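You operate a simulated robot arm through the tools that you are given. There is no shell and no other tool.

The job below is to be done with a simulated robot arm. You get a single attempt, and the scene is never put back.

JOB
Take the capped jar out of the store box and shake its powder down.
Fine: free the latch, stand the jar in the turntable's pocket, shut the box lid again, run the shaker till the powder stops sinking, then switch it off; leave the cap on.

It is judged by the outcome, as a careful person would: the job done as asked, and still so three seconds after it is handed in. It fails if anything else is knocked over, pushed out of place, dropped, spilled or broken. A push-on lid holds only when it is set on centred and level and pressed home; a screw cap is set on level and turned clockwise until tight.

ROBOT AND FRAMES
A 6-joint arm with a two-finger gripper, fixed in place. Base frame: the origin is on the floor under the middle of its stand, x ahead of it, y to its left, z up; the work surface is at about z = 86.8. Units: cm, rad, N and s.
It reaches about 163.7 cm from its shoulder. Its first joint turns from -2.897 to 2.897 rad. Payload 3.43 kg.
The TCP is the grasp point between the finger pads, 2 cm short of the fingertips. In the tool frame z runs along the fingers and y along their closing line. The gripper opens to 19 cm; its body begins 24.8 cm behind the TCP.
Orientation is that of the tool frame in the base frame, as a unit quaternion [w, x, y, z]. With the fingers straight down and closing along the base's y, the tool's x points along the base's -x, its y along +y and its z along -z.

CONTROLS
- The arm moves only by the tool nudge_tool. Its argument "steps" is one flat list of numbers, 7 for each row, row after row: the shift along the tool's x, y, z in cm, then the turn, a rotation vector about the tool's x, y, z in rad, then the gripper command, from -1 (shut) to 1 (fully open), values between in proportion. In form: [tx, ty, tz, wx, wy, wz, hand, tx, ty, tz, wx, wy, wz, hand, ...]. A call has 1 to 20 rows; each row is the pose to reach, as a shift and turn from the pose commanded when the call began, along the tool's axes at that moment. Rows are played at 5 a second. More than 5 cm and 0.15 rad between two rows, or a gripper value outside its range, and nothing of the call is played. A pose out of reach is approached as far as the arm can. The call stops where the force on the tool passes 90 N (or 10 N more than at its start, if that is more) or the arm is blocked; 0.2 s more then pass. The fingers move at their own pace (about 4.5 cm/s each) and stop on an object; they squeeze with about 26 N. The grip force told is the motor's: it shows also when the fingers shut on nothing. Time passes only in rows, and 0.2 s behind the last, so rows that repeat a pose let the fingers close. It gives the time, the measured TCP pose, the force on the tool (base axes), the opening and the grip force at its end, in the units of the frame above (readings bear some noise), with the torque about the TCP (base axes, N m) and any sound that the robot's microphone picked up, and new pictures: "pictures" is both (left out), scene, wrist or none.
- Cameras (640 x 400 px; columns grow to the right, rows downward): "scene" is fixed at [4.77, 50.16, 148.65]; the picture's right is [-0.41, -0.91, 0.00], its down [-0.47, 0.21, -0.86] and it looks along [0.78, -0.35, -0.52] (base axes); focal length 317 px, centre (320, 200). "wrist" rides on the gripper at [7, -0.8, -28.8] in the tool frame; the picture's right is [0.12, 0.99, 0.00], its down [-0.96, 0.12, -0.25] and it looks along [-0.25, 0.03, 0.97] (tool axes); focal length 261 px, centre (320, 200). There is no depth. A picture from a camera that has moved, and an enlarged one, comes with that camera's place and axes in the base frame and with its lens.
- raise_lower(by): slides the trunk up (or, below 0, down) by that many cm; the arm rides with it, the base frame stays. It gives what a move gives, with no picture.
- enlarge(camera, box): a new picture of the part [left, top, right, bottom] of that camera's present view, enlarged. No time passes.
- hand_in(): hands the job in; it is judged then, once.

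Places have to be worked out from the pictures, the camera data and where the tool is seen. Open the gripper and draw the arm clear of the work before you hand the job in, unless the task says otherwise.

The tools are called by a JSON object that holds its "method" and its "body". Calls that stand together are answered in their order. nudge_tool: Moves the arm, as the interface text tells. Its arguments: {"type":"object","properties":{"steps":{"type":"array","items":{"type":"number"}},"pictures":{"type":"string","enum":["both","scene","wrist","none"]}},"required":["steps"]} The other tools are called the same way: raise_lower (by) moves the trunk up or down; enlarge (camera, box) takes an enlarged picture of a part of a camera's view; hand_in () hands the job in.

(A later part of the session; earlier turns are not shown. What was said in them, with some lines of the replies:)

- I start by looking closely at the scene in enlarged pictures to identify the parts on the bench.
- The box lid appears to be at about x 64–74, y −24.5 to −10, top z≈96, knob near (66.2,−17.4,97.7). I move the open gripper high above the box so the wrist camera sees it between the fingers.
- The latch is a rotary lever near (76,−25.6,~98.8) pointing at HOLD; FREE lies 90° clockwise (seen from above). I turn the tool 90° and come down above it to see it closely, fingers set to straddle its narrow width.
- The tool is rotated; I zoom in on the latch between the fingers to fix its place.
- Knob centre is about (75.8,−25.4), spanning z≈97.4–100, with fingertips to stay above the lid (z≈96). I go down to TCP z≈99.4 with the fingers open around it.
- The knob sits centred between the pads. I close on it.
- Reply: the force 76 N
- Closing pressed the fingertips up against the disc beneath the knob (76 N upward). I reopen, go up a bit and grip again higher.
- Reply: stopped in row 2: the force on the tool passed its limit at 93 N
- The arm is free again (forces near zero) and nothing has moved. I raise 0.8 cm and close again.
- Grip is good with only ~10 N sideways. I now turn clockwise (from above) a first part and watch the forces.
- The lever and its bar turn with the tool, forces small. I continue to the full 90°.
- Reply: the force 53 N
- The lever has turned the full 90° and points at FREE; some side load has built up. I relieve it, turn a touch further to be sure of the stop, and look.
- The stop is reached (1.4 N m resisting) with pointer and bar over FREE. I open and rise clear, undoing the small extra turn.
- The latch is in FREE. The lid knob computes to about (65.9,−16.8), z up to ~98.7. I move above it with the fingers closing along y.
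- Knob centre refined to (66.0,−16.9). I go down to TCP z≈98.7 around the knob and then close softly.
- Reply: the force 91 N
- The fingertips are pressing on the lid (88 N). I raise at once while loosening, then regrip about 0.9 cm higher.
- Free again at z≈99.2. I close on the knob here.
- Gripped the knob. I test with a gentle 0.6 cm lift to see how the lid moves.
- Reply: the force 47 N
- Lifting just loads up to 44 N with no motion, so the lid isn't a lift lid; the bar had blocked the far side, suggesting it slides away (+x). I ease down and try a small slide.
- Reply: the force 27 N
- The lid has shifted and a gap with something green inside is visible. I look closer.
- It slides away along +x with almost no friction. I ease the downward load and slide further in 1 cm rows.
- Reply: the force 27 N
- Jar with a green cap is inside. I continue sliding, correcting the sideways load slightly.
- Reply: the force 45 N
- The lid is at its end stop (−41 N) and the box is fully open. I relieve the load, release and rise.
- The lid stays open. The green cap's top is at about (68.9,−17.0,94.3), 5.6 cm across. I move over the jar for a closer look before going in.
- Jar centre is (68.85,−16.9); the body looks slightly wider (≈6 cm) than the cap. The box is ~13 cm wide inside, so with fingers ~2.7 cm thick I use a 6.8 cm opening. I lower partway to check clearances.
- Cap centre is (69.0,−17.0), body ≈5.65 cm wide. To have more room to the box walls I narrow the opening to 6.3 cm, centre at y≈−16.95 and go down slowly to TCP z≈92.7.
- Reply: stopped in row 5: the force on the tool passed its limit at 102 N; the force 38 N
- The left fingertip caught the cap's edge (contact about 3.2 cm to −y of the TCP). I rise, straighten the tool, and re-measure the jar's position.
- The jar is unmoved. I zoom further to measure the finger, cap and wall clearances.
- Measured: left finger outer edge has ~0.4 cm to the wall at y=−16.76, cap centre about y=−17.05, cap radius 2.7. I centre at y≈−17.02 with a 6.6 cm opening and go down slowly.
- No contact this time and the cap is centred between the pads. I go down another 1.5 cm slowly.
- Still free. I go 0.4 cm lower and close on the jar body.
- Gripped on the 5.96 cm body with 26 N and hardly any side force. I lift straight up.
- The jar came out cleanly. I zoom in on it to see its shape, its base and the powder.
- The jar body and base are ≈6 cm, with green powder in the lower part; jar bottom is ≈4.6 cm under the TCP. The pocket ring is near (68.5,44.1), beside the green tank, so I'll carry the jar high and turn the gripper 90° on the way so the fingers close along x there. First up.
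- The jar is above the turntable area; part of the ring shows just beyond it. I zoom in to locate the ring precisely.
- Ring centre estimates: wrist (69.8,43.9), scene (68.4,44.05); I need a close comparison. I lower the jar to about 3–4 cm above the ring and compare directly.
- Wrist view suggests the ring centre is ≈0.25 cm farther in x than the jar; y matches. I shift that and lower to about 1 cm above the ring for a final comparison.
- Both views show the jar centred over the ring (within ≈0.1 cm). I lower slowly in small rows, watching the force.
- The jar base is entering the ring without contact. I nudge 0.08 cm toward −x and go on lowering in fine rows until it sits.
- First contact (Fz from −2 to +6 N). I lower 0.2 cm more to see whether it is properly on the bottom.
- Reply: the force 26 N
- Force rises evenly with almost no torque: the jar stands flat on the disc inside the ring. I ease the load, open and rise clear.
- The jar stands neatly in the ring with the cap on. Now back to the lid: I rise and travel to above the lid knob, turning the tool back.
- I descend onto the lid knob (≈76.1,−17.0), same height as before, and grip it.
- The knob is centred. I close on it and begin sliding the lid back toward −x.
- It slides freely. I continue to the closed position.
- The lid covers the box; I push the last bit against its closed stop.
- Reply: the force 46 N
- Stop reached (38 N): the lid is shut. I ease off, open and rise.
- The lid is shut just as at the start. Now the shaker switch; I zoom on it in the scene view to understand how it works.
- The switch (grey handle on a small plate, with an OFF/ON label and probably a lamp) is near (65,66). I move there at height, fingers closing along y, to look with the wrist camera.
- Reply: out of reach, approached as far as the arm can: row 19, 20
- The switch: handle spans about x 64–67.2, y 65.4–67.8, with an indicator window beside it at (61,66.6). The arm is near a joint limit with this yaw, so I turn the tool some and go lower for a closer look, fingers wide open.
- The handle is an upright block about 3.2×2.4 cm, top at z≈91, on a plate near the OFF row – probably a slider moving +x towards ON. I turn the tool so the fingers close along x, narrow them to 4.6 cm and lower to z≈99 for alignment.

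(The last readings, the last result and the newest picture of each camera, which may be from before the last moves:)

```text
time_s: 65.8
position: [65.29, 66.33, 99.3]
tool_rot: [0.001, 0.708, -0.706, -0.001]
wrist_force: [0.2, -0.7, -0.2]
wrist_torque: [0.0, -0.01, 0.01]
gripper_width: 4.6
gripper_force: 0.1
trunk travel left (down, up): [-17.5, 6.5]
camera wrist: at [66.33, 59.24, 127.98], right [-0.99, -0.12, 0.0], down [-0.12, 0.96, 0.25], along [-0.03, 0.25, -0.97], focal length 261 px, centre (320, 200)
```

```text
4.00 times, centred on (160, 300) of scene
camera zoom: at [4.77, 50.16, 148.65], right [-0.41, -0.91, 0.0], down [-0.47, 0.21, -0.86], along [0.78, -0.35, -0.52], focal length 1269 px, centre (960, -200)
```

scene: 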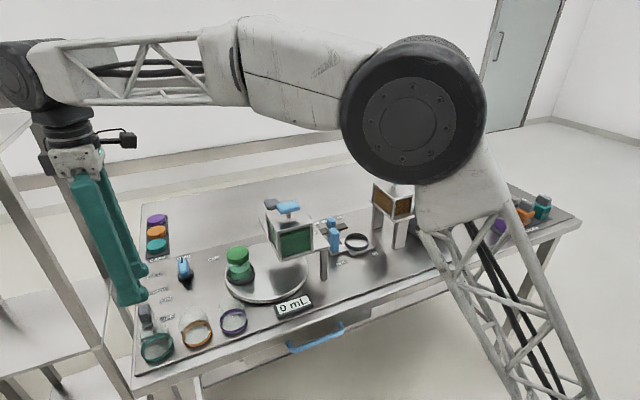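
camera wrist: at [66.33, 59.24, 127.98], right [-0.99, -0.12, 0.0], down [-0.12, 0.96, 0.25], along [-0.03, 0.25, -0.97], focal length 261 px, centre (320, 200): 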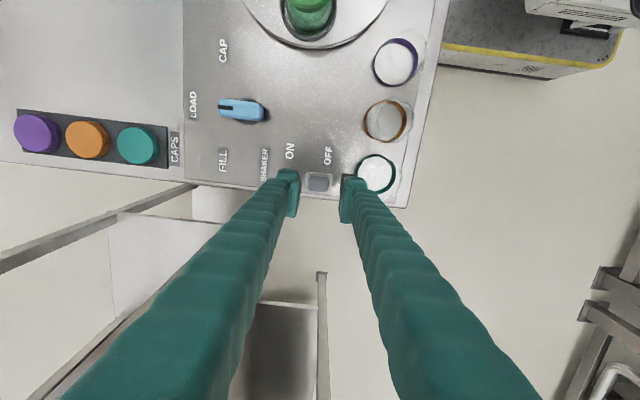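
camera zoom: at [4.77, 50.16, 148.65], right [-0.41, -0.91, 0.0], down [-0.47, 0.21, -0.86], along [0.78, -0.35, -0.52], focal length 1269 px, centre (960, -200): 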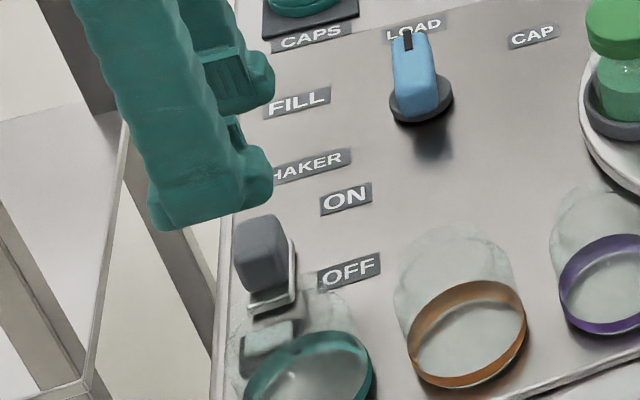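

Handle is centred at x≈65.4, y≈66.3. The near finger will pass between the handle and the empty teal jar with ~0.8 cm to spare. I shift +0.15 cm in x, set 4.4 cm opening and go down partway.

{"method": "nudge_tool", "body": {"steps": [0, -0.15, 0, 0, 0, 0, -0.537, 0, -0.15, 2, 0, 0, 0, -0.537, 0, -0.15, 4, 0, 0, 0, -0.537, 0, -0.15, 5.5, 0, 0, 0, -0.537, 0, -0.15, 5.5, 0, 0, 0, -0.537]}}

{"method": "enlarge", "body": {"camera": "wrist", "box": [260, 130, 380, 230]}}

{"method": "enlarge", "body": {"camera": "scene", "box": [120, 265, 190, 350]}}

```text
time_s: 67.0
position: [65.35, 66.41, 93.72]
tool_rot: [0.0, -0.707, 0.707, 0.002]
wrist_force: [0.1, 0.9, 1.0]
wrist_torque: [0.02, -0.03, 0.0]
gripper_width: 4.4
gripper_force: 0.1
trunk travel left (down, up): [-17.5, 6.5]
camera wrist: at [66.31, 59.3, 122.49], right [-0.99, -0.12, 0.0], down [-0.12, 0.96, 0.25], along [-0.03, 0.25, -0.97], focal length 261 px, centre (320, 200)
```

scene: 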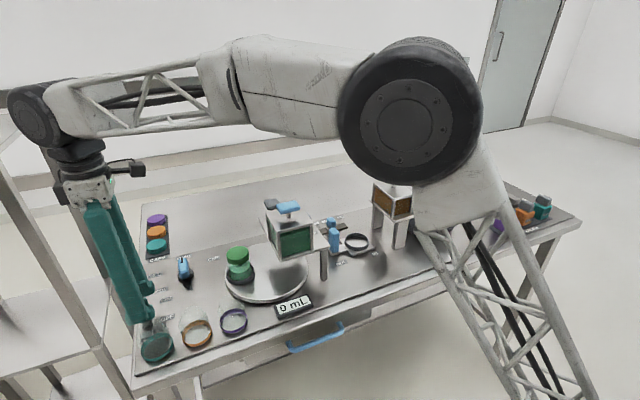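
wrist: 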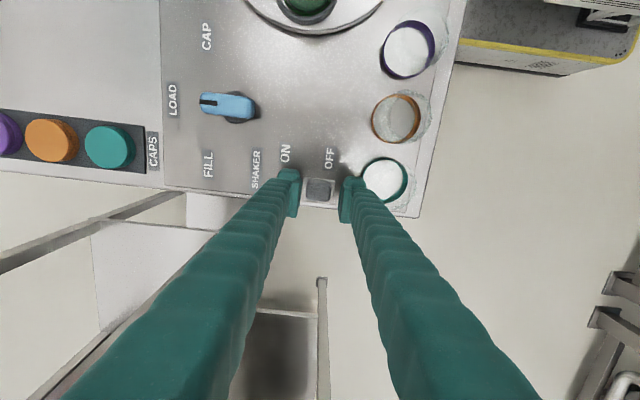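

```text
4.00 times, centred on (320, 180) of wrist
camera zoom: at [66.31, 59.3, 122.49], right [-0.99, -0.12, 0.0], down [-0.12, 0.96, 0.25], along [-0.03, 0.25, -0.97], focal length 1043 px, centre (320, 280)
```

zoom: 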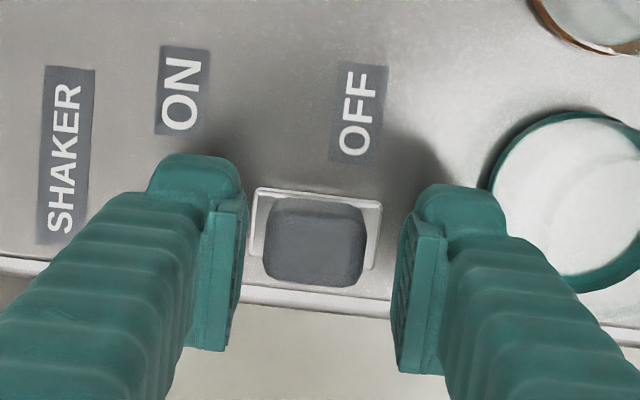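

```text
4.71 times, centred on (155, 308) of scene
camera zoom: at [4.77, 50.16, 148.65], right [-0.41, -0.91, 0.0], down [-0.47, 0.21, -0.86], along [0.78, -0.35, -0.52], focal length 1493 px, centre (1096, -306)
```

zoom: 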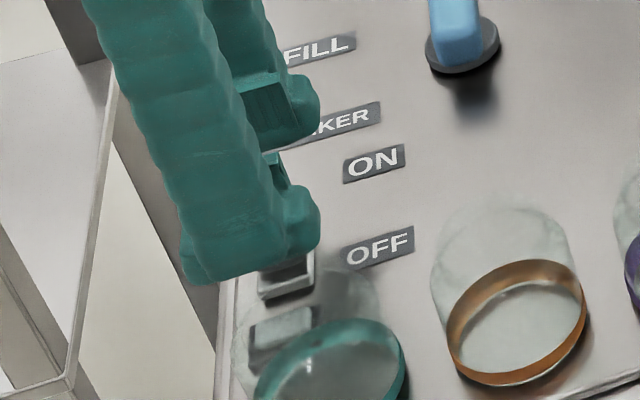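

Aligned within 0.2 cm and the near finger clears the jar. I shift +0.15 cm more in x and go down to z≈91.4.

{"method": "nudge_tool", "body": {"steps": [0, -0.17, 0, 0, 0, 0, -0.537, 0, -0.17, 0.8, 0, 0, 0, -0.537, 0, -0.17, 1.6, 0, 0, 0, -0.537, 0, -0.17, 2.2, 0, 0, 0, -0.537], "pictures": "wrist"}}

{"method": "enlarge", "body": {"camera": "wrist", "box": [260, 130, 380, 230]}}

{"method": "enlarge", "body": {"camera": "scene", "box": [120, 265, 190, 350]}}

```text
time_s: 68.0
position: [65.62, 66.37, 91.36]
tool_rot: [0.0, 0.708, -0.706, -0.001]
wrist_force: [0.4, 0.6, 0.4]
wrist_torque: [0.0, 0.0, 0.02]
gripper_width: 4.36
gripper_force: 0.0
trunk travel left (down, up): [-17.5, 6.5]
camera wrist: at [66.63, 59.23, 120.2], right [-0.99, -0.12, 0.0], down [-0.12, 0.96, 0.25], along [-0.03, 0.25, -0.97], focal length 261 px, centre (320, 200)
```

wrist: 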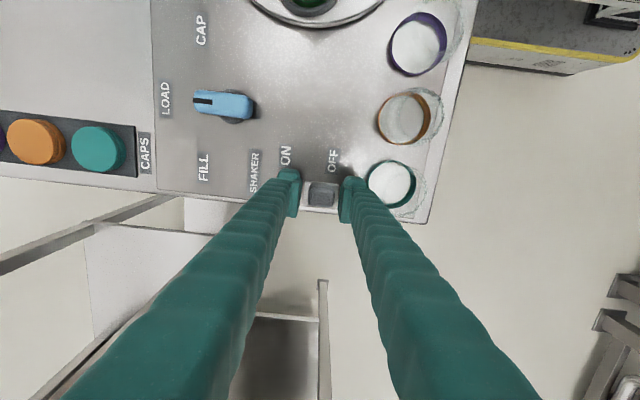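

```text
4.00 times, centred on (320, 180) of wrist
camera zoom: at [66.63, 59.23, 120.2], right [-0.99, -0.12, 0.0], down [-0.12, 0.96, 0.25], along [-0.03, 0.25, -0.97], focal length 1043 px, centre (320, 280)
```

zoom: 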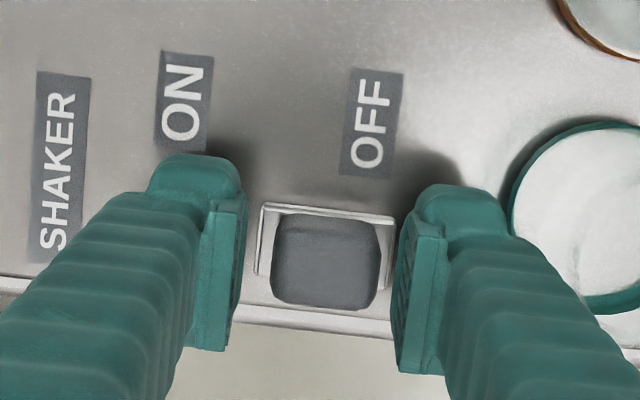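

```text
4.71 times, centred on (155, 308) of scene
camera zoom: at [4.77, 50.16, 148.65], right [-0.41, -0.91, 0.0], down [-0.47, 0.21, -0.86], along [0.78, -0.35, -0.52], focal length 1493 px, centre (1096, -306)
```

zoom: 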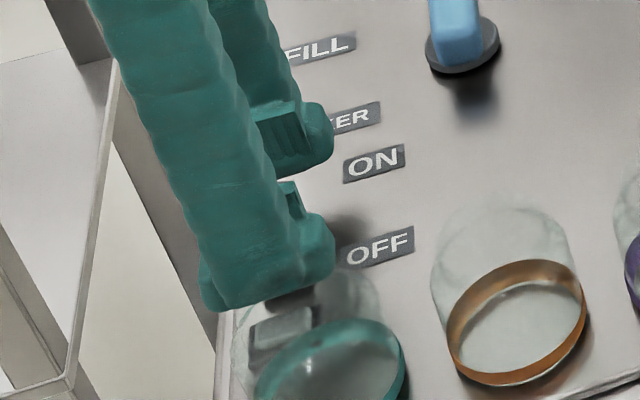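

The handle is between the pads. I push gently toward ON (+x) with the near finger and see how it responds.

{"method": "nudge_tool", "body": {"steps": [0, -0.4, 0, 0, 0, 0, -0.537, 0, -0.8, 0, 0, 0, 0, -0.537, 0, -1.2, 0, 0, 0, 0, -0.537], "pictures": "wrist"}}

{"method": "enlarge", "body": {"camera": "wrist", "box": [260, 130, 380, 230]}}

```text
time_s: 68.8
position: [66.9, 66.51, 91.42]
tool_rot: [0.0, 0.707, -0.707, -0.001]
wrist_force: [0.2, -0.9, -0.3]
wrist_torque: [0.0, -0.03, 0.0]
gripper_width: 4.42
gripper_force: 0.2
trunk travel left (down, up): [-17.5, 6.5]
camera wrist: at [67.9, 59.36, 120.21], right [-0.99, -0.12, 0.0], down [-0.12, 0.96, 0.25], along [-0.03, 0.25, -0.97], focal length 261 px, centre (320, 200)
```

wrist: 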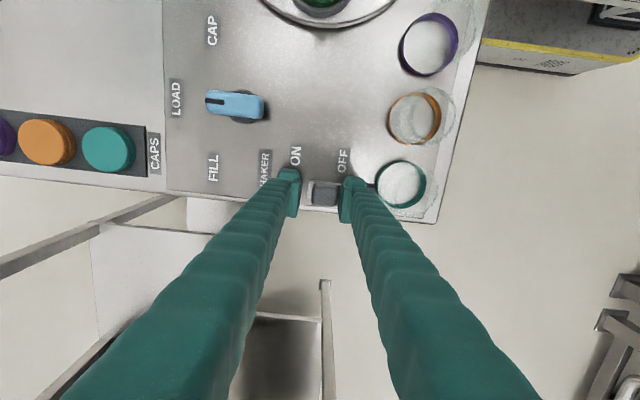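

```text
4.00 times, centred on (320, 180) of wrist
camera zoom: at [67.9, 59.36, 120.21], right [-0.99, -0.12, 0.0], down [-0.12, 0.96, 0.25], along [-0.03, 0.25, -0.97], focal length 1043 px, centre (320, 280)
```

zoom: 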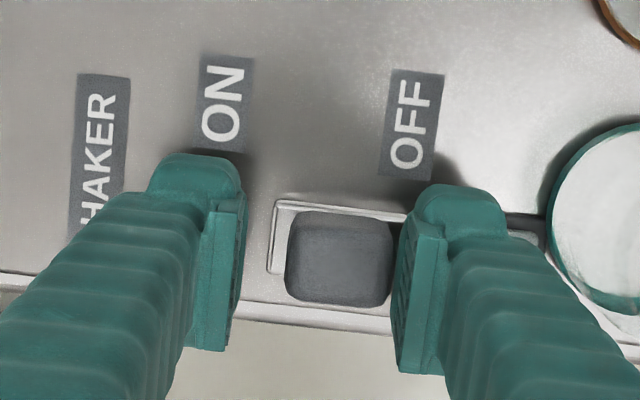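

The handle and plate slide together with hardly any force – it is a slider. I push on toward ON.

{"method": "nudge_tool", "body": {"steps": [0, -0.5, 0, 0, 0, 0, -0.537, 0, -1, 0, 0, 0, 0, -0.537, 0, -1.5, 0, 0, 0, 0, -0.537, 0, -2, 0, 0, 0, 0, -0.537, 0, -2.4, 0, 0, 0, 0, -0.537], "pictures": "wrist"}}

{"method": "enlarge", "body": {"camera": "wrist", "box": [260, 130, 380, 230]}}

```text
time_s: 70.0
position: [69.35, 66.36, 91.35]
tool_rot: [0.0, 0.708, -0.706, -0.001]
wrist_force: [0.1, 1.1, 0.3]
wrist_torque: [0.01, -0.03, -0.03]
gripper_width: 4.4
gripper_force: 0.1
trunk travel left (down, up): [-17.5, 6.5]
camera wrist: at [70.28, 59.26, 120.25], right [-0.99, -0.12, 0.0], down [-0.12, 0.96, 0.25], along [-0.03, 0.25, -0.97], focal length 261 px, centre (320, 200)
```

wrist: 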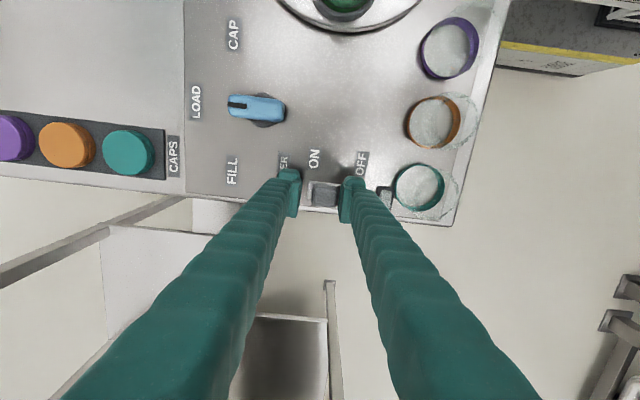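

```text
4.00 times, centred on (320, 180) of wrist
camera zoom: at [70.28, 59.26, 120.25], right [-0.99, -0.12, 0.0], down [-0.12, 0.96, 0.25], along [-0.03, 0.25, -0.97], focal length 1043 px, centre (320, 280)
```

zoom: 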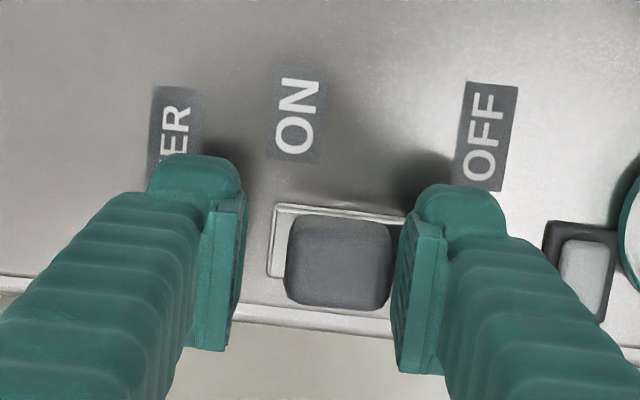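

It follows smoothly; handle is about 1–2 cm short of the ON row. I push further in small rows until it stops or switches.

{"method": "nudge_tool", "body": {"steps": [0, -0.3, 0, 0, 0, 0, -0.537, 0, -0.6, 0, 0, 0, 0, -0.537, 0, -0.9, 0, 0, 0, 0, -0.537], "pictures": "wrist"}}

{"method": "enlarge", "body": {"camera": "wrist", "box": [260, 130, 380, 230]}}

{"method": "enlarge", "body": {"camera": "scene", "box": [215, 235, 265, 285]}}

```text
time_s: 70.8
position: [70.1, 66.5, 91.52]
tool_rot: [0.0, 0.707, -0.707, -0.001]
wrist_force: [0.5, 0.0, 0.5]
wrist_torque: [0.01, 0.02, 0.03]
gripper_width: 4.37
gripper_force: 0.0
trunk travel left (down, up): [-17.5, 6.5]
camera wrist: at [71.15, 59.3, 120.27], right [-0.99, -0.12, 0.0], down [-0.12, 0.96, 0.25], along [-0.03, 0.25, -0.97], focal length 261 px, centre (320, 200)
```

wrist: 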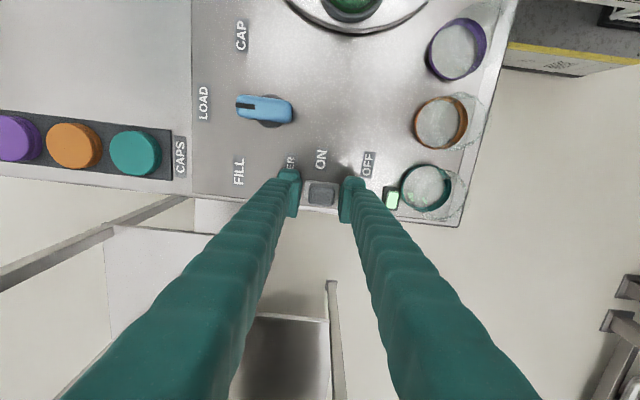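

```text
4.00 times, centred on (320, 180) of wrist
camera zoom: at [71.15, 59.3, 120.27], right [-0.99, -0.12, 0.0], down [-0.12, 0.96, 0.25], along [-0.03, 0.25, -0.97], focal length 1043 px, centre (320, 280)
```

zoom: 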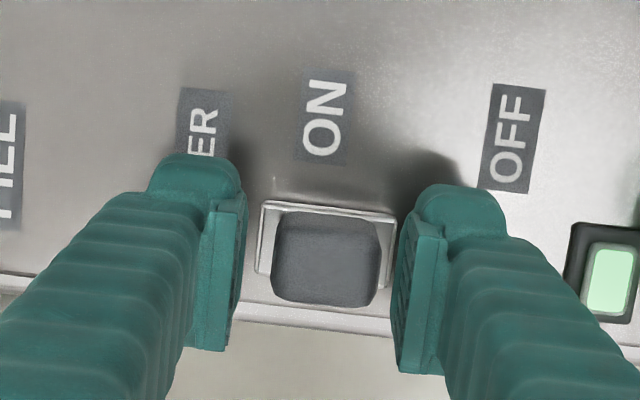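

```text
8.00 times, centred on (240, 260) of scene
camera zoom: at [4.77, 50.16, 148.65], right [-0.41, -0.91, 0.0], down [-0.47, 0.21, -0.86], along [0.78, -0.35, -0.52], focal length 2539 px, centre (960, -280)
```

zoom: 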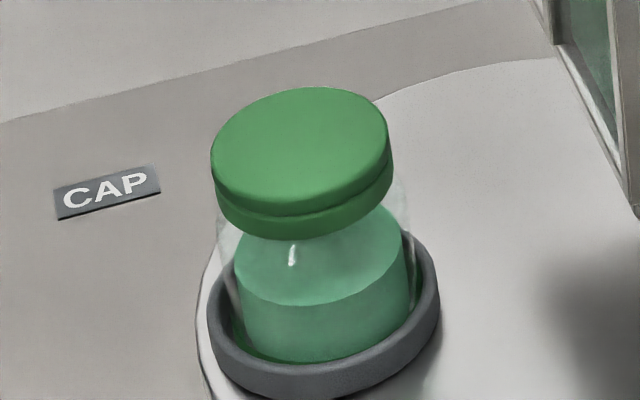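

The lamp is lit green and the slider clicked into ON: the shaker runs. I hold still and wait while watching the powder level.

{"method": "nudge_tool", "body": {"steps": [0, 0, 0, 0, 0, 0, -0.537, 0, 0, 0, 0, 0, 0, -0.537, 0, 0, 0, 0, 0, 0, -0.537, 0, 0, 0, 0, 0, 0, -0.537, 0, 0, 0, 0, 0, 0, -0.537, 0, 0, 0, 0, 0, 0, -0.537, 0, 0, 0, 0, 0, 0, -0.537, 0, 0, 0, 0, 0, 0, -0.537, 0, 0, 0, 0, 0, 0, -0.537, 0, 0, 0, 0, 0, 0, -0.537], "pictures": "scene"}}

{"method": "enlarge", "body": {"camera": "scene", "box": [215, 235, 265, 285]}}

```text
time_s: 73.0
position: [70.21, 66.47, 91.53]
tool_rot: [0.001, 0.708, -0.707, 0.0]
wrist_force: [1.1, -0.8, -0.4]
wrist_torque: [-0.01, -0.01, 0.03]
gripper_width: 4.39
gripper_force: 0.0
trunk travel left (down, up): [-17.5, 6.5]
```

scene: 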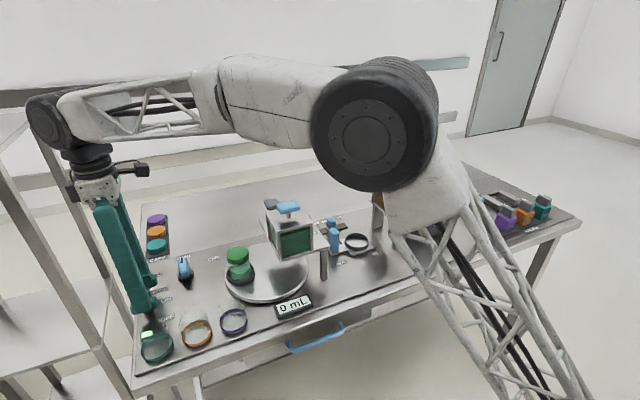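

```text
8.00 times, centred on (240, 260) of scene
camera zoom: at [4.77, 50.16, 148.65], right [-0.41, -0.91, 0.0], down [-0.47, 0.21, -0.86], along [0.78, -0.35, -0.52], focal length 2539 px, centre (960, -280)
```

zoom: 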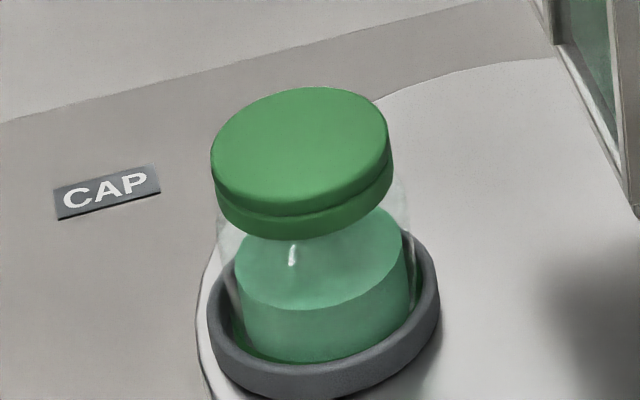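

The powder surface is sinking (front edge from row ~305 to ~310). I keep waiting.

{"method": "nudge_tool", "body": {"steps": [0, 0, 0, 0, 0, 0, -0.537, 0, 0, 0, 0, 0, 0, -0.537, 0, 0, 0, 0, 0, 0, -0.537, 0, 0, 0, 0, 0, 0, -0.537, 0, 0, 0, 0, 0, 0, -0.537, 0, 0, 0, 0, 0, 0, -0.537, 0, 0, 0, 0, 0, 0, -0.537, 0, 0, 0, 0, 0, 0, -0.537, 0, 0, 0, 0, 0, 0, -0.537, 0, 0, 0, 0, 0, 0, -0.537, 0, 0, 0, 0, 0, 0, -0.537, 0, 0, 0, 0, 0, 0, -0.537, 0, 0, 0, 0, 0, 0, -0.537, 0, 0, 0, 0, 0, 0, -0.537, 0, 0, 0, 0, 0, 0, -0.537, 0, 0, 0, 0, 0, 0, -0.537, 0, 0, 0, 0, 0, 0, -0.537, 0, 0, 0, 0, 0, 0, -0.537, 0, 0, 0, 0, 0, 0, -0.537, 0, 0, 0, 0, 0, 0, -0.537], "pictures": "none"}}

{"method": "enlarge", "body": {"camera": "scene", "box": [225, 250, 260, 285]}}

```text
time_s: 77.2
position: [70.23, 66.48, 91.49]
tool_rot: [0.001, 0.708, -0.707, -0.001]
wrist_force: [-0.8, 0.1, 0.0]
wrist_torque: [0.01, -0.01, -0.01]
gripper_width: 4.39
gripper_force: 0.1
trunk travel left (down, up): [-17.5, 6.5]
```

```text
11.43 times, centred on (242, 268) of scene
camera zoom: at [4.77, 50.16, 148.65], right [-0.41, -0.91, 0.0], down [-0.47, 0.21, -0.86], along [0.78, -0.35, -0.52], focal length 3627 px, centre (1206, -571)
```

zoom: 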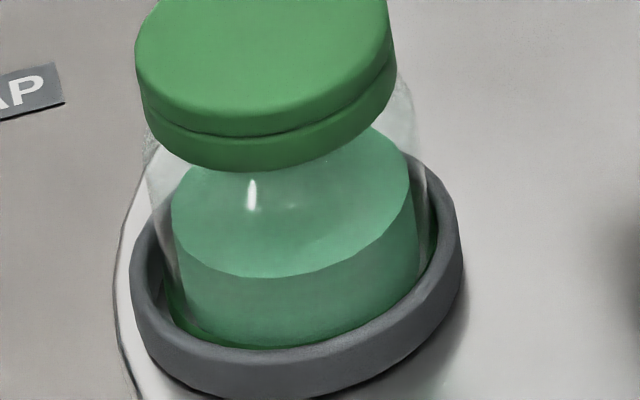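

Still sinking. I keep waiting and compare in this same zoom.

{"method": "nudge_tool", "body": {"steps": [0, 0, 0, 0, 0, 0, -0.537, 0, 0, 0, 0, 0, 0, -0.537, 0, 0, 0, 0, 0, 0, -0.537, 0, 0, 0, 0, 0, 0, -0.537, 0, 0, 0, 0, 0, 0, -0.537, 0, 0, 0, 0, 0, 0, -0.537, 0, 0, 0, 0, 0, 0, -0.537, 0, 0, 0, 0, 0, 0, -0.537, 0, 0, 0, 0, 0, 0, -0.537, 0, 0, 0, 0, 0, 0, -0.537, 0, 0, 0, 0, 0, 0, -0.537, 0, 0, 0, 0, 0, 0, -0.537, 0, 0, 0, 0, 0, 0, -0.537, 0, 0, 0, 0, 0, 0, -0.537, 0, 0, 0, 0, 0, 0, -0.537, 0, 0, 0, 0, 0, 0, -0.537, 0, 0, 0, 0, 0, 0, -0.537, 0, 0, 0, 0, 0, 0, -0.537, 0, 0, 0, 0, 0, 0, -0.537, 0, 0, 0, 0, 0, 0, -0.537], "pictures": "none"}}

{"method": "enlarge", "body": {"camera": "scene", "box": [225, 250, 260, 285]}}

```text
time_s: 81.4
position: [70.3, 66.4, 91.42]
tool_rot: [0.001, 0.708, -0.706, -0.001]
wrist_force: [0.2, 0.5, -0.4]
wrist_torque: [-0.03, -0.04, -0.04]
gripper_width: 4.38
gripper_force: 0.1
trunk travel left (down, up): [-17.5, 6.5]
```

```text
11.43 times, centred on (242, 268) of scene
camera zoom: at [4.77, 50.16, 148.65], right [-0.41, -0.91, 0.0], down [-0.47, 0.21, -0.86], along [0.78, -0.35, -0.52], focal length 3627 px, centre (1206, -571)
```

zoom: 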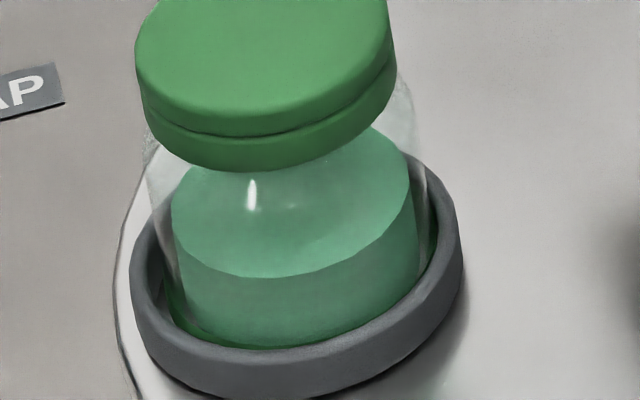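

The level looks unchanged over the last 4 s. I wait longer and compare at higher zoom to be sure it has stopped.

{"method": "enlarge", "body": {"camera": "scene", "box": [234, 268, 254, 283]}}

{"method": "nudge_tool", "body": {"steps": [0, 0, 0, 0, 0, 0, -0.537, 0, 0, 0, 0, 0, 0, -0.537, 0, 0, 0, 0, 0, 0, -0.537, 0, 0, 0, 0, 0, 0, -0.537, 0, 0, 0, 0, 0, 0, -0.537, 0, 0, 0, 0, 0, 0, -0.537, 0, 0, 0, 0, 0, 0, -0.537, 0, 0, 0, 0, 0, 0, -0.537, 0, 0, 0, 0, 0, 0, -0.537, 0, 0, 0, 0, 0, 0, -0.537, 0, 0, 0, 0, 0, 0, -0.537, 0, 0, 0, 0, 0, 0, -0.537, 0, 0, 0, 0, 0, 0, -0.537, 0, 0, 0, 0, 0, 0, -0.537, 0, 0, 0, 0, 0, 0, -0.537, 0, 0, 0, 0, 0, 0, -0.537, 0, 0, 0, 0, 0, 0, -0.537, 0, 0, 0, 0, 0, 0, -0.537, 0, 0, 0, 0, 0, 0, -0.537, 0, 0, 0, 0, 0, 0, -0.537], "pictures": "none"}}

{"method": "enlarge", "body": {"camera": "scene", "box": [234, 268, 254, 283]}}

{"method": "enlarge", "body": {"camera": "scene", "box": [225, 250, 260, 285]}}

```text
16.00 times, centred on (244, 276) of scene
camera zoom: at [4.77, 50.16, 148.65], right [-0.41, -0.91, 0.0], down [-0.47, 0.21, -0.86], along [0.78, -0.35, -0.52], focal length 5078 px, centre (1536, -1008)
```

zoom: 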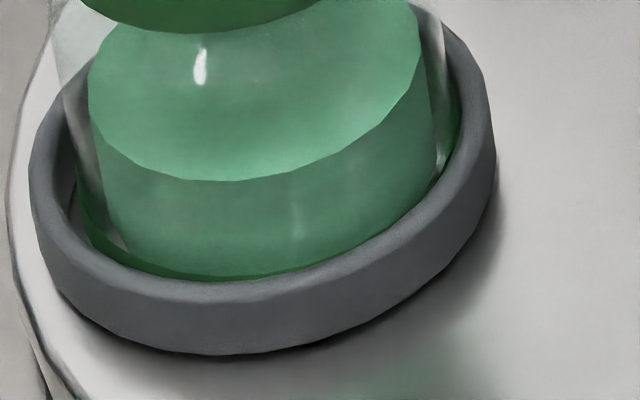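

```text
time_s: 85.6
position: [70.04, 66.4, 91.49]
tool_rot: [0.001, 0.708, -0.706, 0.001]
wrist_force: [-0.5, 0.9, -0.1]
wrist_torque: [0.02, 0.03, 0.0]
gripper_width: 4.38
gripper_force: 0.0
trunk travel left (down, up): [-17.5, 6.5]
```

```text
16.00 times, centred on (244, 276) of scene
camera zoom: at [4.77, 50.16, 148.65], right [-0.41, -0.91, 0.0], down [-0.47, 0.21, -0.86], along [0.78, -0.35, -0.52], focal length 5078 px, centre (1536, -1008)
```

zoom: 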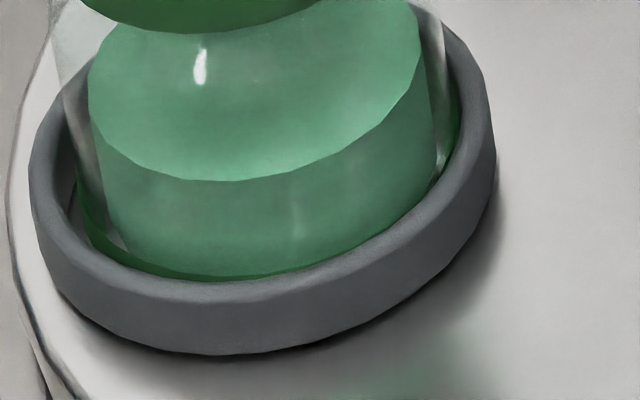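

```text
11.43 times, centred on (242, 268) of scene
camera zoom: at [4.77, 50.16, 148.65], right [-0.41, -0.91, 0.0], down [-0.47, 0.21, -0.86], along [0.78, -0.35, -0.52], focal length 3627 px, centre (1206, -571)
```

zoom: 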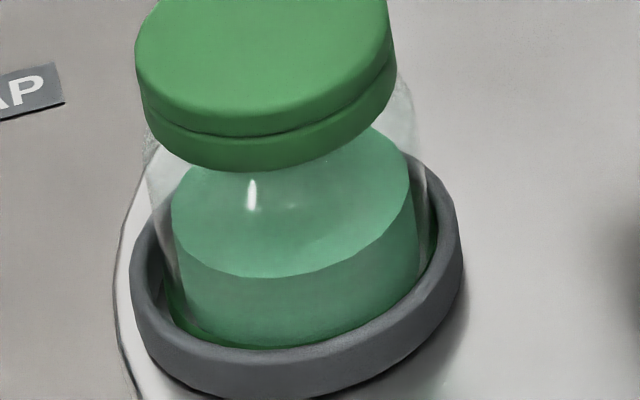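

The level is identical over 8 s, so the powder has stopped sinking. I confirm the lamp and slider state before switching off.

{"method": "enlarge", "body": {"camera": "wrist", "box": [260, 130, 410, 230]}}

```text
4.00 times, centred on (335, 180) of wrist
camera zoom: at [71.16, 59.29, 120.26], right [-0.99, -0.12, 0.0], down [-0.12, 0.96, 0.25], along [-0.03, 0.25, -0.97], focal length 1043 px, centre (260, 280)
```

zoom: 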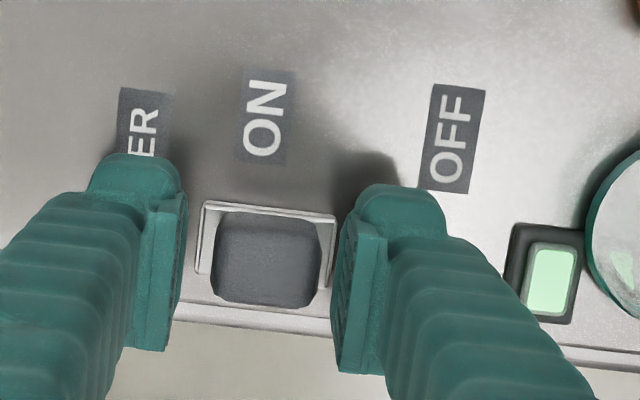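

Lamp lit, slider in ON. I grip the handle and slide it back toward OFF (−x) by about 4.5 cm.

{"method": "nudge_tool", "body": {"steps": [0, 0.12, 0, 0, 0, 0, -0.6, 0, 0.12, 0, 0, 0, 0, -0.7, 0, 0.12, 0, 0, 0, 0, -0.75, 0, 0.12, 0, 0, 0, 0, -0.75], "pictures": "none"}}

```text
time_s: 86.6
position: [69.95, 66.42, 91.44]
tool_rot: [0.0, 0.708, -0.706, -0.001]
wrist_force: [-4.8, -2.2, -0.5]
wrist_torque: [-0.03, 0.07, 0.0]
gripper_width: 3.07
gripper_force: 45.1
trunk travel left (down, up): [-17.5, 6.5]
```

Gripped (3.07 cm, small force). Now slide it toward OFF in small rows.

{"method": "nudge_tool", "body": {"steps": [0, 0.4, 0, 0, 0, 0, -0.75, 0, 0.9, 0, 0, 0, 0, -0.75, 0, 1.4, 0, 0, 0, 0, -0.75, 0, 1.9, 0, 0, 0, 0, -0.75, 0, 2.4, 0, 0, 0, 0, -0.75, 0, 2.9, 0, 0, 0, 0, -0.75, 0, 3.4, 0, 0, 0, 0, -0.75, 0, 3.8, 0, 0, 0, 0, -0.75], "pictures": "wrist"}}

{"method": "enlarge", "body": {"camera": "wrist", "box": [260, 130, 410, 230]}}

```text
time_s: 88.4
position: [66.14, 66.35, 91.47]
tool_rot: [-0.001, 0.708, -0.706, -0.002]
wrist_force: [0.4, 3.4, -3.2]
wrist_torque: [0.05, 0.0, 0.02]
gripper_width: 3.08
gripper_force: 44.6
trunk travel left (down, up): [-17.5, 6.5]
camera wrist: at [67.16, 59.27, 120.19], right [-0.99, -0.12, 0.0], down [-0.12, 0.96, 0.25], along [-0.03, 0.25, -0.97], focal length 261 px, centre (320, 200)
```

wrist: 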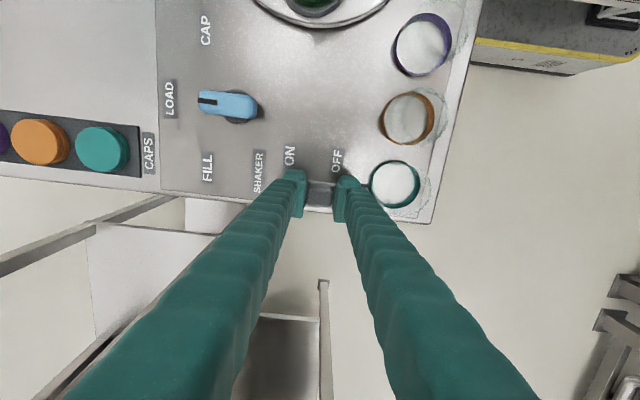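

```text
4.00 times, centred on (335, 180) of wrist
camera zoom: at [67.16, 59.27, 120.19], right [-0.99, -0.12, 0.0], down [-0.12, 0.96, 0.25], along [-0.03, 0.25, -0.97], focal length 1043 px, centre (260, 280)
```

zoom: 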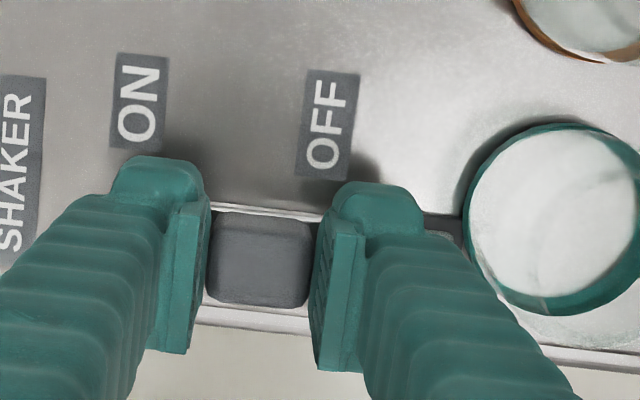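

Handle at ≈66.1. I go on the last ~0.8 cm to the OFF stop, watching the force.

{"method": "nudge_tool", "body": {"steps": [0, 0.3, 0, 0, 0, 0, -0.75, 0, 0.6, 0, 0, 0, 0, -0.75, 0, 0.8, 0, 0, 0, 0, -0.75], "pictures": "wrist"}}

{"method": "enlarge", "body": {"camera": "scene", "box": [125, 290, 185, 350]}}

{"method": "enlarge", "body": {"camera": "wrist", "box": [260, 130, 410, 230]}}

```text
time_s: 89.2
position: [65.54, 66.37, 91.43]
tool_rot: [0.0, 0.707, -0.707, -0.002]
wrist_force: [0.9, 5.4, -2.3]
wrist_torque: [0.12, -0.03, -0.02]
gripper_width: 3.08
gripper_force: 44.9
trunk travel left (down, up): [-17.5, 6.5]
camera wrist: at [66.44, 59.26, 120.19], right [-0.99, -0.12, 0.0], down [-0.12, 0.96, 0.25], along [-0.03, 0.25, -0.97], focal length 261 px, centre (320, 200)
```

wrist: 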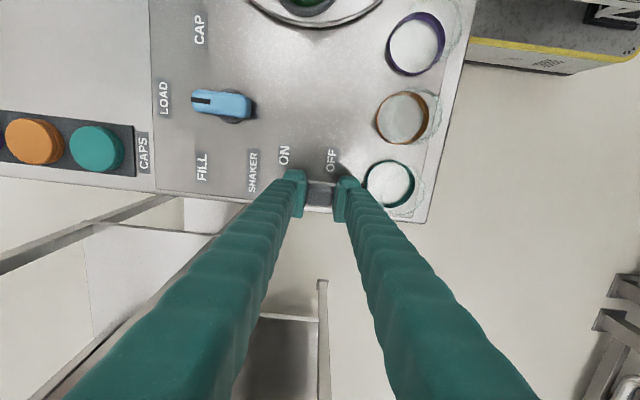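

```text
6.67 times, centred on (155, 320) of scene
camera zoom: at [4.77, 50.16, 148.65], right [-0.41, -0.91, 0.0], down [-0.47, 0.21, -0.86], along [0.78, -0.35, -0.52], focal length 2116 px, centre (1420, -600)
```

zoom: 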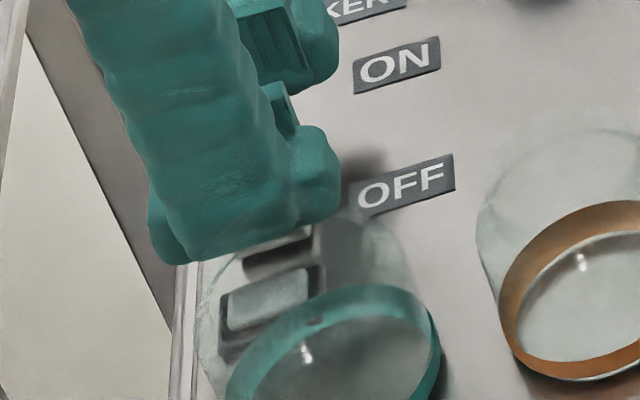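

```text
4.00 times, centred on (335, 180) of wrist
camera zoom: at [66.44, 59.26, 120.19], right [-0.99, -0.12, 0.0], down [-0.12, 0.96, 0.25], along [-0.03, 0.25, -0.97], focal length 1043 px, centre (260, 280)
```

zoom: 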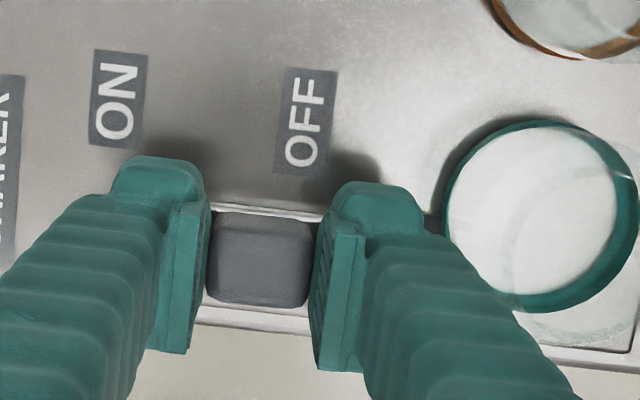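

The lamp is off and the handle-to-OFF distance matches the original. I nudge 0.2 cm more to feel the stop.

{"method": "nudge_tool", "body": {"steps": [0, 0.1, 0, 0, 0, 0, -0.75, 0, 0.2, 0, 0, 0, 0, -0.75], "pictures": "none"}}

```text
time_s: 89.8
position: [65.38, 66.3, 91.45]
tool_rot: [0.0, -0.707, 0.707, 0.0]
wrist_force: [12.3, 8.4, -6.2]
wrist_torque: [0.26, -0.15, -0.03]
gripper_width: 3.1
gripper_force: 44.9
trunk travel left (down, up): [-17.5, 6.5]
```

Stop reached (12 N). I ease back, open to 4.4 cm and rise straight up.

{"method": "nudge_tool", "body": {"steps": [0, -0.12, 0, 0, 0, 0, -0.75, 0, -0.12, 0, 0, 0, 0, -0.62, 0, -0.12, 0, 0, 0, 0, -0.55, 0, -0.12, 0, 0, 0, 0, -0.55, 0, -0.12, -1, 0, 0, 0, -0.55, 0, -0.12, -3, 0, 0, 0, -0.55, 0, -0.12, -6, 0, 0, 0, -0.55, 0, -0.12, -10, 0, 0, 0, -0.55, 0, -0.12, -14, 0, 0, 0, -0.55, 0, -0.12, -18, 0, 0, 0, -0.55]}}

{"method": "enlarge", "body": {"camera": "scene", "box": [125, 270, 195, 350]}}

{"method": "enlarge", "body": {"camera": "scene", "box": [225, 250, 260, 285]}}

{"method": "enlarge", "body": {"camera": "wrist", "box": [260, 110, 410, 220]}}

```text
time_s: 92.0
position: [65.43, 66.39, 109.54]
tool_rot: [0.0, 0.708, -0.707, 0.0]
wrist_force: [0.7, 0.3, -0.3]
wrist_torque: [-0.07, 0.01, 0.01]
gripper_width: 4.27
gripper_force: 0.1
trunk travel left (down, up): [-17.5, 6.5]
camera wrist: at [66.47, 59.23, 138.28], right [-0.99, -0.12, 0.0], down [-0.12, 0.96, 0.25], along [-0.03, 0.25, -0.97], focal length 261 px, centre (320, 200)
```

scene: 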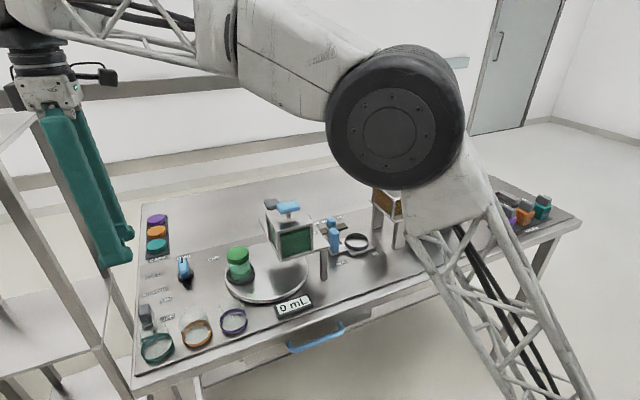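
wrist: 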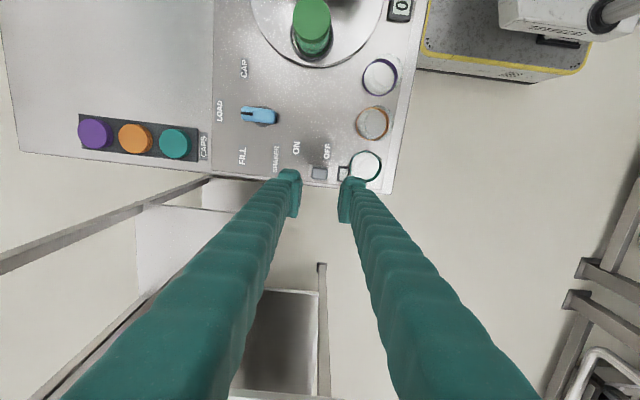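

```text
5.00 times, centred on (160, 310) of scene
camera zoom: at [4.77, 50.16, 148.65], right [-0.41, -0.91, 0.0], down [-0.47, 0.21, -0.86], along [0.78, -0.35, -0.52], focal length 1587 px, centre (1120, -350)
```

zoom: 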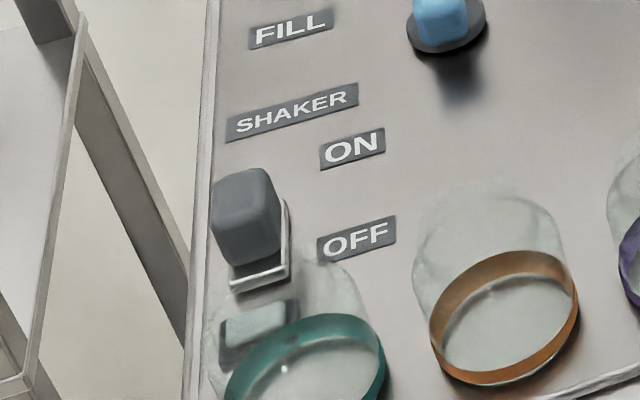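

```text
11.43 times, centred on (242, 268) of scene
camera zoom: at [4.77, 50.16, 148.65], right [-0.41, -0.91, 0.0], down [-0.47, 0.21, -0.86], along [0.78, -0.35, -0.52], focal length 3627 px, centre (1206, -571)
```

zoom: 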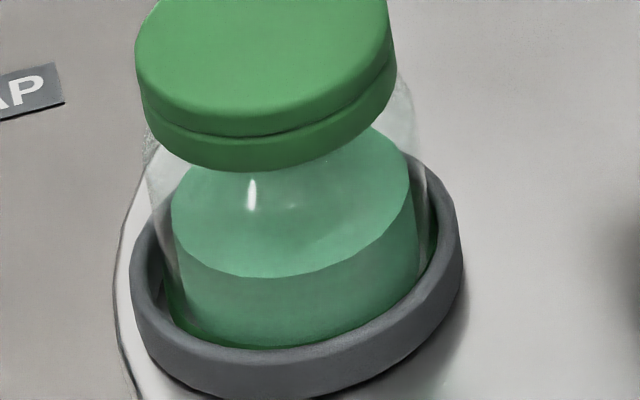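

```text
3.64 times, centred on (335, 165) of wrist
camera zoom: at [66.47, 59.23, 138.28], right [-0.99, -0.12, 0.0], down [-0.12, 0.96, 0.25], along [-0.03, 0.25, -0.97], focal length 948 px, centre (266, 327)
```

zoom: 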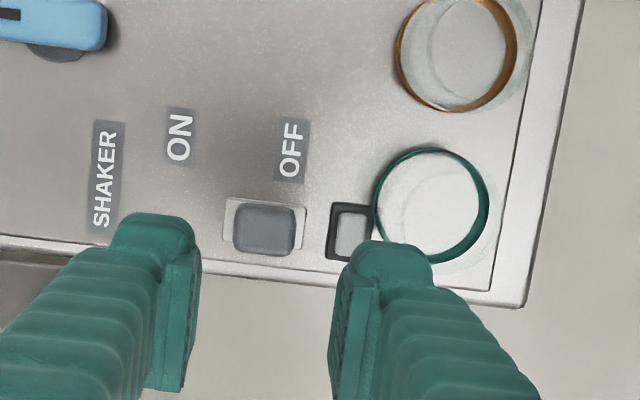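

Switch is in OFF, lamp dark, powder settled, jar capped in its pocket. I raise and draw the arm back to the start area, opening the gripper.

{"method": "nudge_tool", "body": {"steps": [0, 0, -4, 0, 0, 0, -0.5, 0, 0, -8, 0, 0, 0, -0.5, 0, 0, -12, 0, 0, 0, -0.5, 0, 0, -15, 0, 0, 0, -0.5], "pictures": "none"}}

{"method": "nudge_tool", "body": {"steps": [3.6, -0.35, 0, 0, 0, 0.08, -0.5, 7.2, -0.7, 0, 0, 0, 0.16, -0.5, 10.8, -1.05, 0, 0, 0, 0.24, -0.5, 14.4, -1.4, 0, 0, 0, 0.32, -0.5, 18, -1.75, 0, 0, 0, 0.4, -0.5, 21.6, -2.1, 0, 0, 0, 0.48, -0.5, 25.2, -2.45, 0, 0, 0, 0.56, -0.5, 28.8, -2.8, 0, 0, 0, 0.64, -0.5, 32.4, -3.15, 0, 0, 0, 0.74, -0.5, 36, -3.5, 0, 0, 0, 0.84, -0.5, 39.6, -3.85, 0, 0, 0, 0.94, -0.5, 43.2, -4.2, 0, 0, 0, 1.04, -0.5, 46.8, -4.55, 0, 0, 0, 1.14, -0.5, 50.4, -4.9, 0, 0, 0, 1.24, -0.4, 54, -5.25, 0, 0, 0, 1.34, -0.2, 57.6, -5.6, 0, 0, 0, 1.44, 0, 61.2, -5.95, 0, 0, 0, 1.52, 0.3, 64.8, -6.3, 0, 0, 0, 1.5708, 0.6, 67, -6.5, 0, 0, 0, 1.5708, 1, 68.8, -6.5, 0, 0, 0, 1.5708, 1]}}

{"method": "enlarge", "body": {"camera": "scene", "box": [130, 190, 350, 370]}}

{"method": "enlarge", "body": {"camera": "scene", "box": [340, 150, 580, 290]}}

{"method": "enlarge", "body": {"camera": "scene", "box": [225, 250, 260, 285]}}

```text
time_s: 93.0
position: [63.98, 64.87, 122.04]
tool_rot: [-0.007, 0.708, -0.707, -0.001]
wrist_force: [0.0, 0.6, 1.0]
wrist_torque: [0.05, -0.01, 0.02]
gripper_width: 4.76
gripper_force: 0.0
out of reach, approached as far as the arm can: row 3, 4
trunk travel left (down, up): [-17.5, 6.5]
```

```text
time_s: 97.2
position: [70.85, -3.81, 121.73]
tool_rot: [-0.001, 0.0, 1.0, 0.001]
wrist_force: [-0.3, 0.0, 0.0]
wrist_torque: [-0.03, 0.01, -0.01]
gripper_width: 17.69
gripper_force: 0.1
trunk travel left (down, up): [-17.5, 6.5]
camera wrist: at [63.96, -4.76, 150.55], right [-0.12, 0.99, 0.0], down [0.96, 0.12, 0.25], along [0.24, 0.03, -0.97], focal length 261 px, centre (320, 200)
```

scene: 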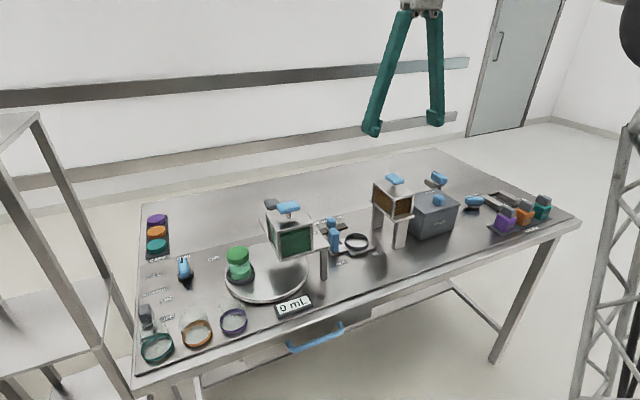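
wrist: 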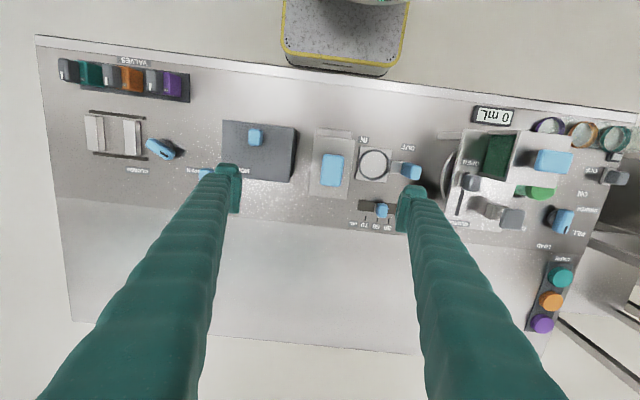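

```text
2.22 times, centred on (240, 280) of scene
camera zoom: at [4.77, 50.16, 148.65], right [-0.41, -0.91, 0.0], down [-0.47, 0.21, -0.86], along [0.78, -0.35, -0.52], focal length 705 px, centre (498, 22)
```

zoom: 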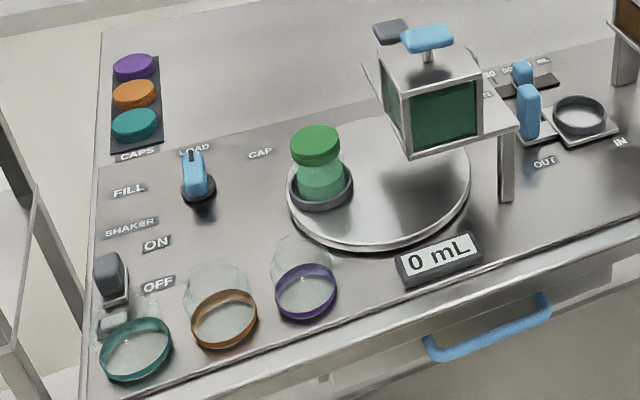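

```text
2.67 times, centred on (460, 220) of scene
camera zoom: at [4.77, 50.16, 148.65], right [-0.41, -0.91, 0.0], down [-0.47, 0.21, -0.86], along [0.78, -0.35, -0.52], focal length 846 px, centre (-53, 147)
```

zoom: 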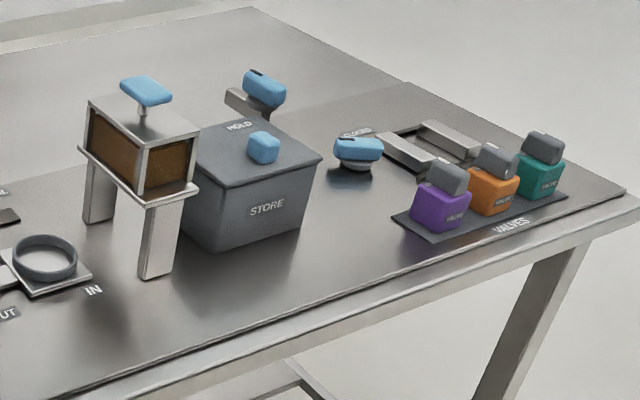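

```text
11.43 times, centred on (242, 268) of scene
camera zoom: at [4.77, 50.16, 148.65], right [-0.41, -0.91, 0.0], down [-0.47, 0.21, -0.86], along [0.78, -0.35, -0.52], focal length 3627 px, centre (1206, -571)
```

zoom: 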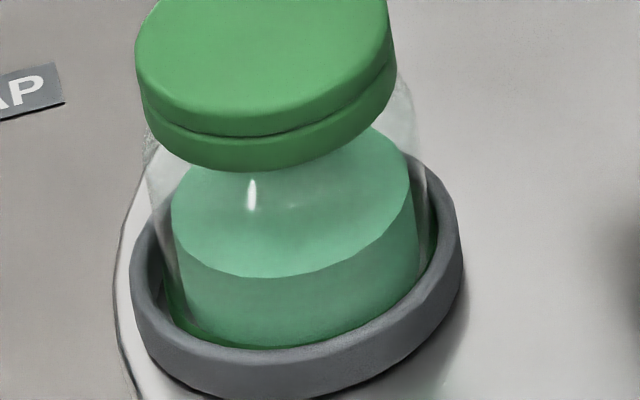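

Everything checks out: jar capped and upright in the turntable pocket, powder settled, lid shut, shaker OFF with its lamp dark, nothing else moved, and the arm clear with the gripper open. I hand the job in.

{"method": "hand_in", "body": {}}

```text
The job is handed in.
```

I finished the job and handed it in. The jar is upright in the turntable pocket with its cap on.

- **Latch and lid:** I turned the latch to FREE, slid the lid open to take the jar out, then slid it shut again to its stop. I left the latch at FREE, since you didn't ask for it to be re-latched.
- **Shaker:** I ran it for about 17 s. The powder sank at first, and its level didn't change in close-ups taken over the last 8 s before I switched off. The switch is back against its OFF stop and its lamp is dark.
- **Contacts on the way:** A fingertip pressed on the cap's edge once (about 100 N) while I was reaching into the box. Earlier I also pressed hard on the latch knob and on the lid, around 90 N each. I saw no shift or damage from any of these in the pictures.

Nothing else on the bench looks moved or knocked over. The gripper is open and the arm is clear of the work.
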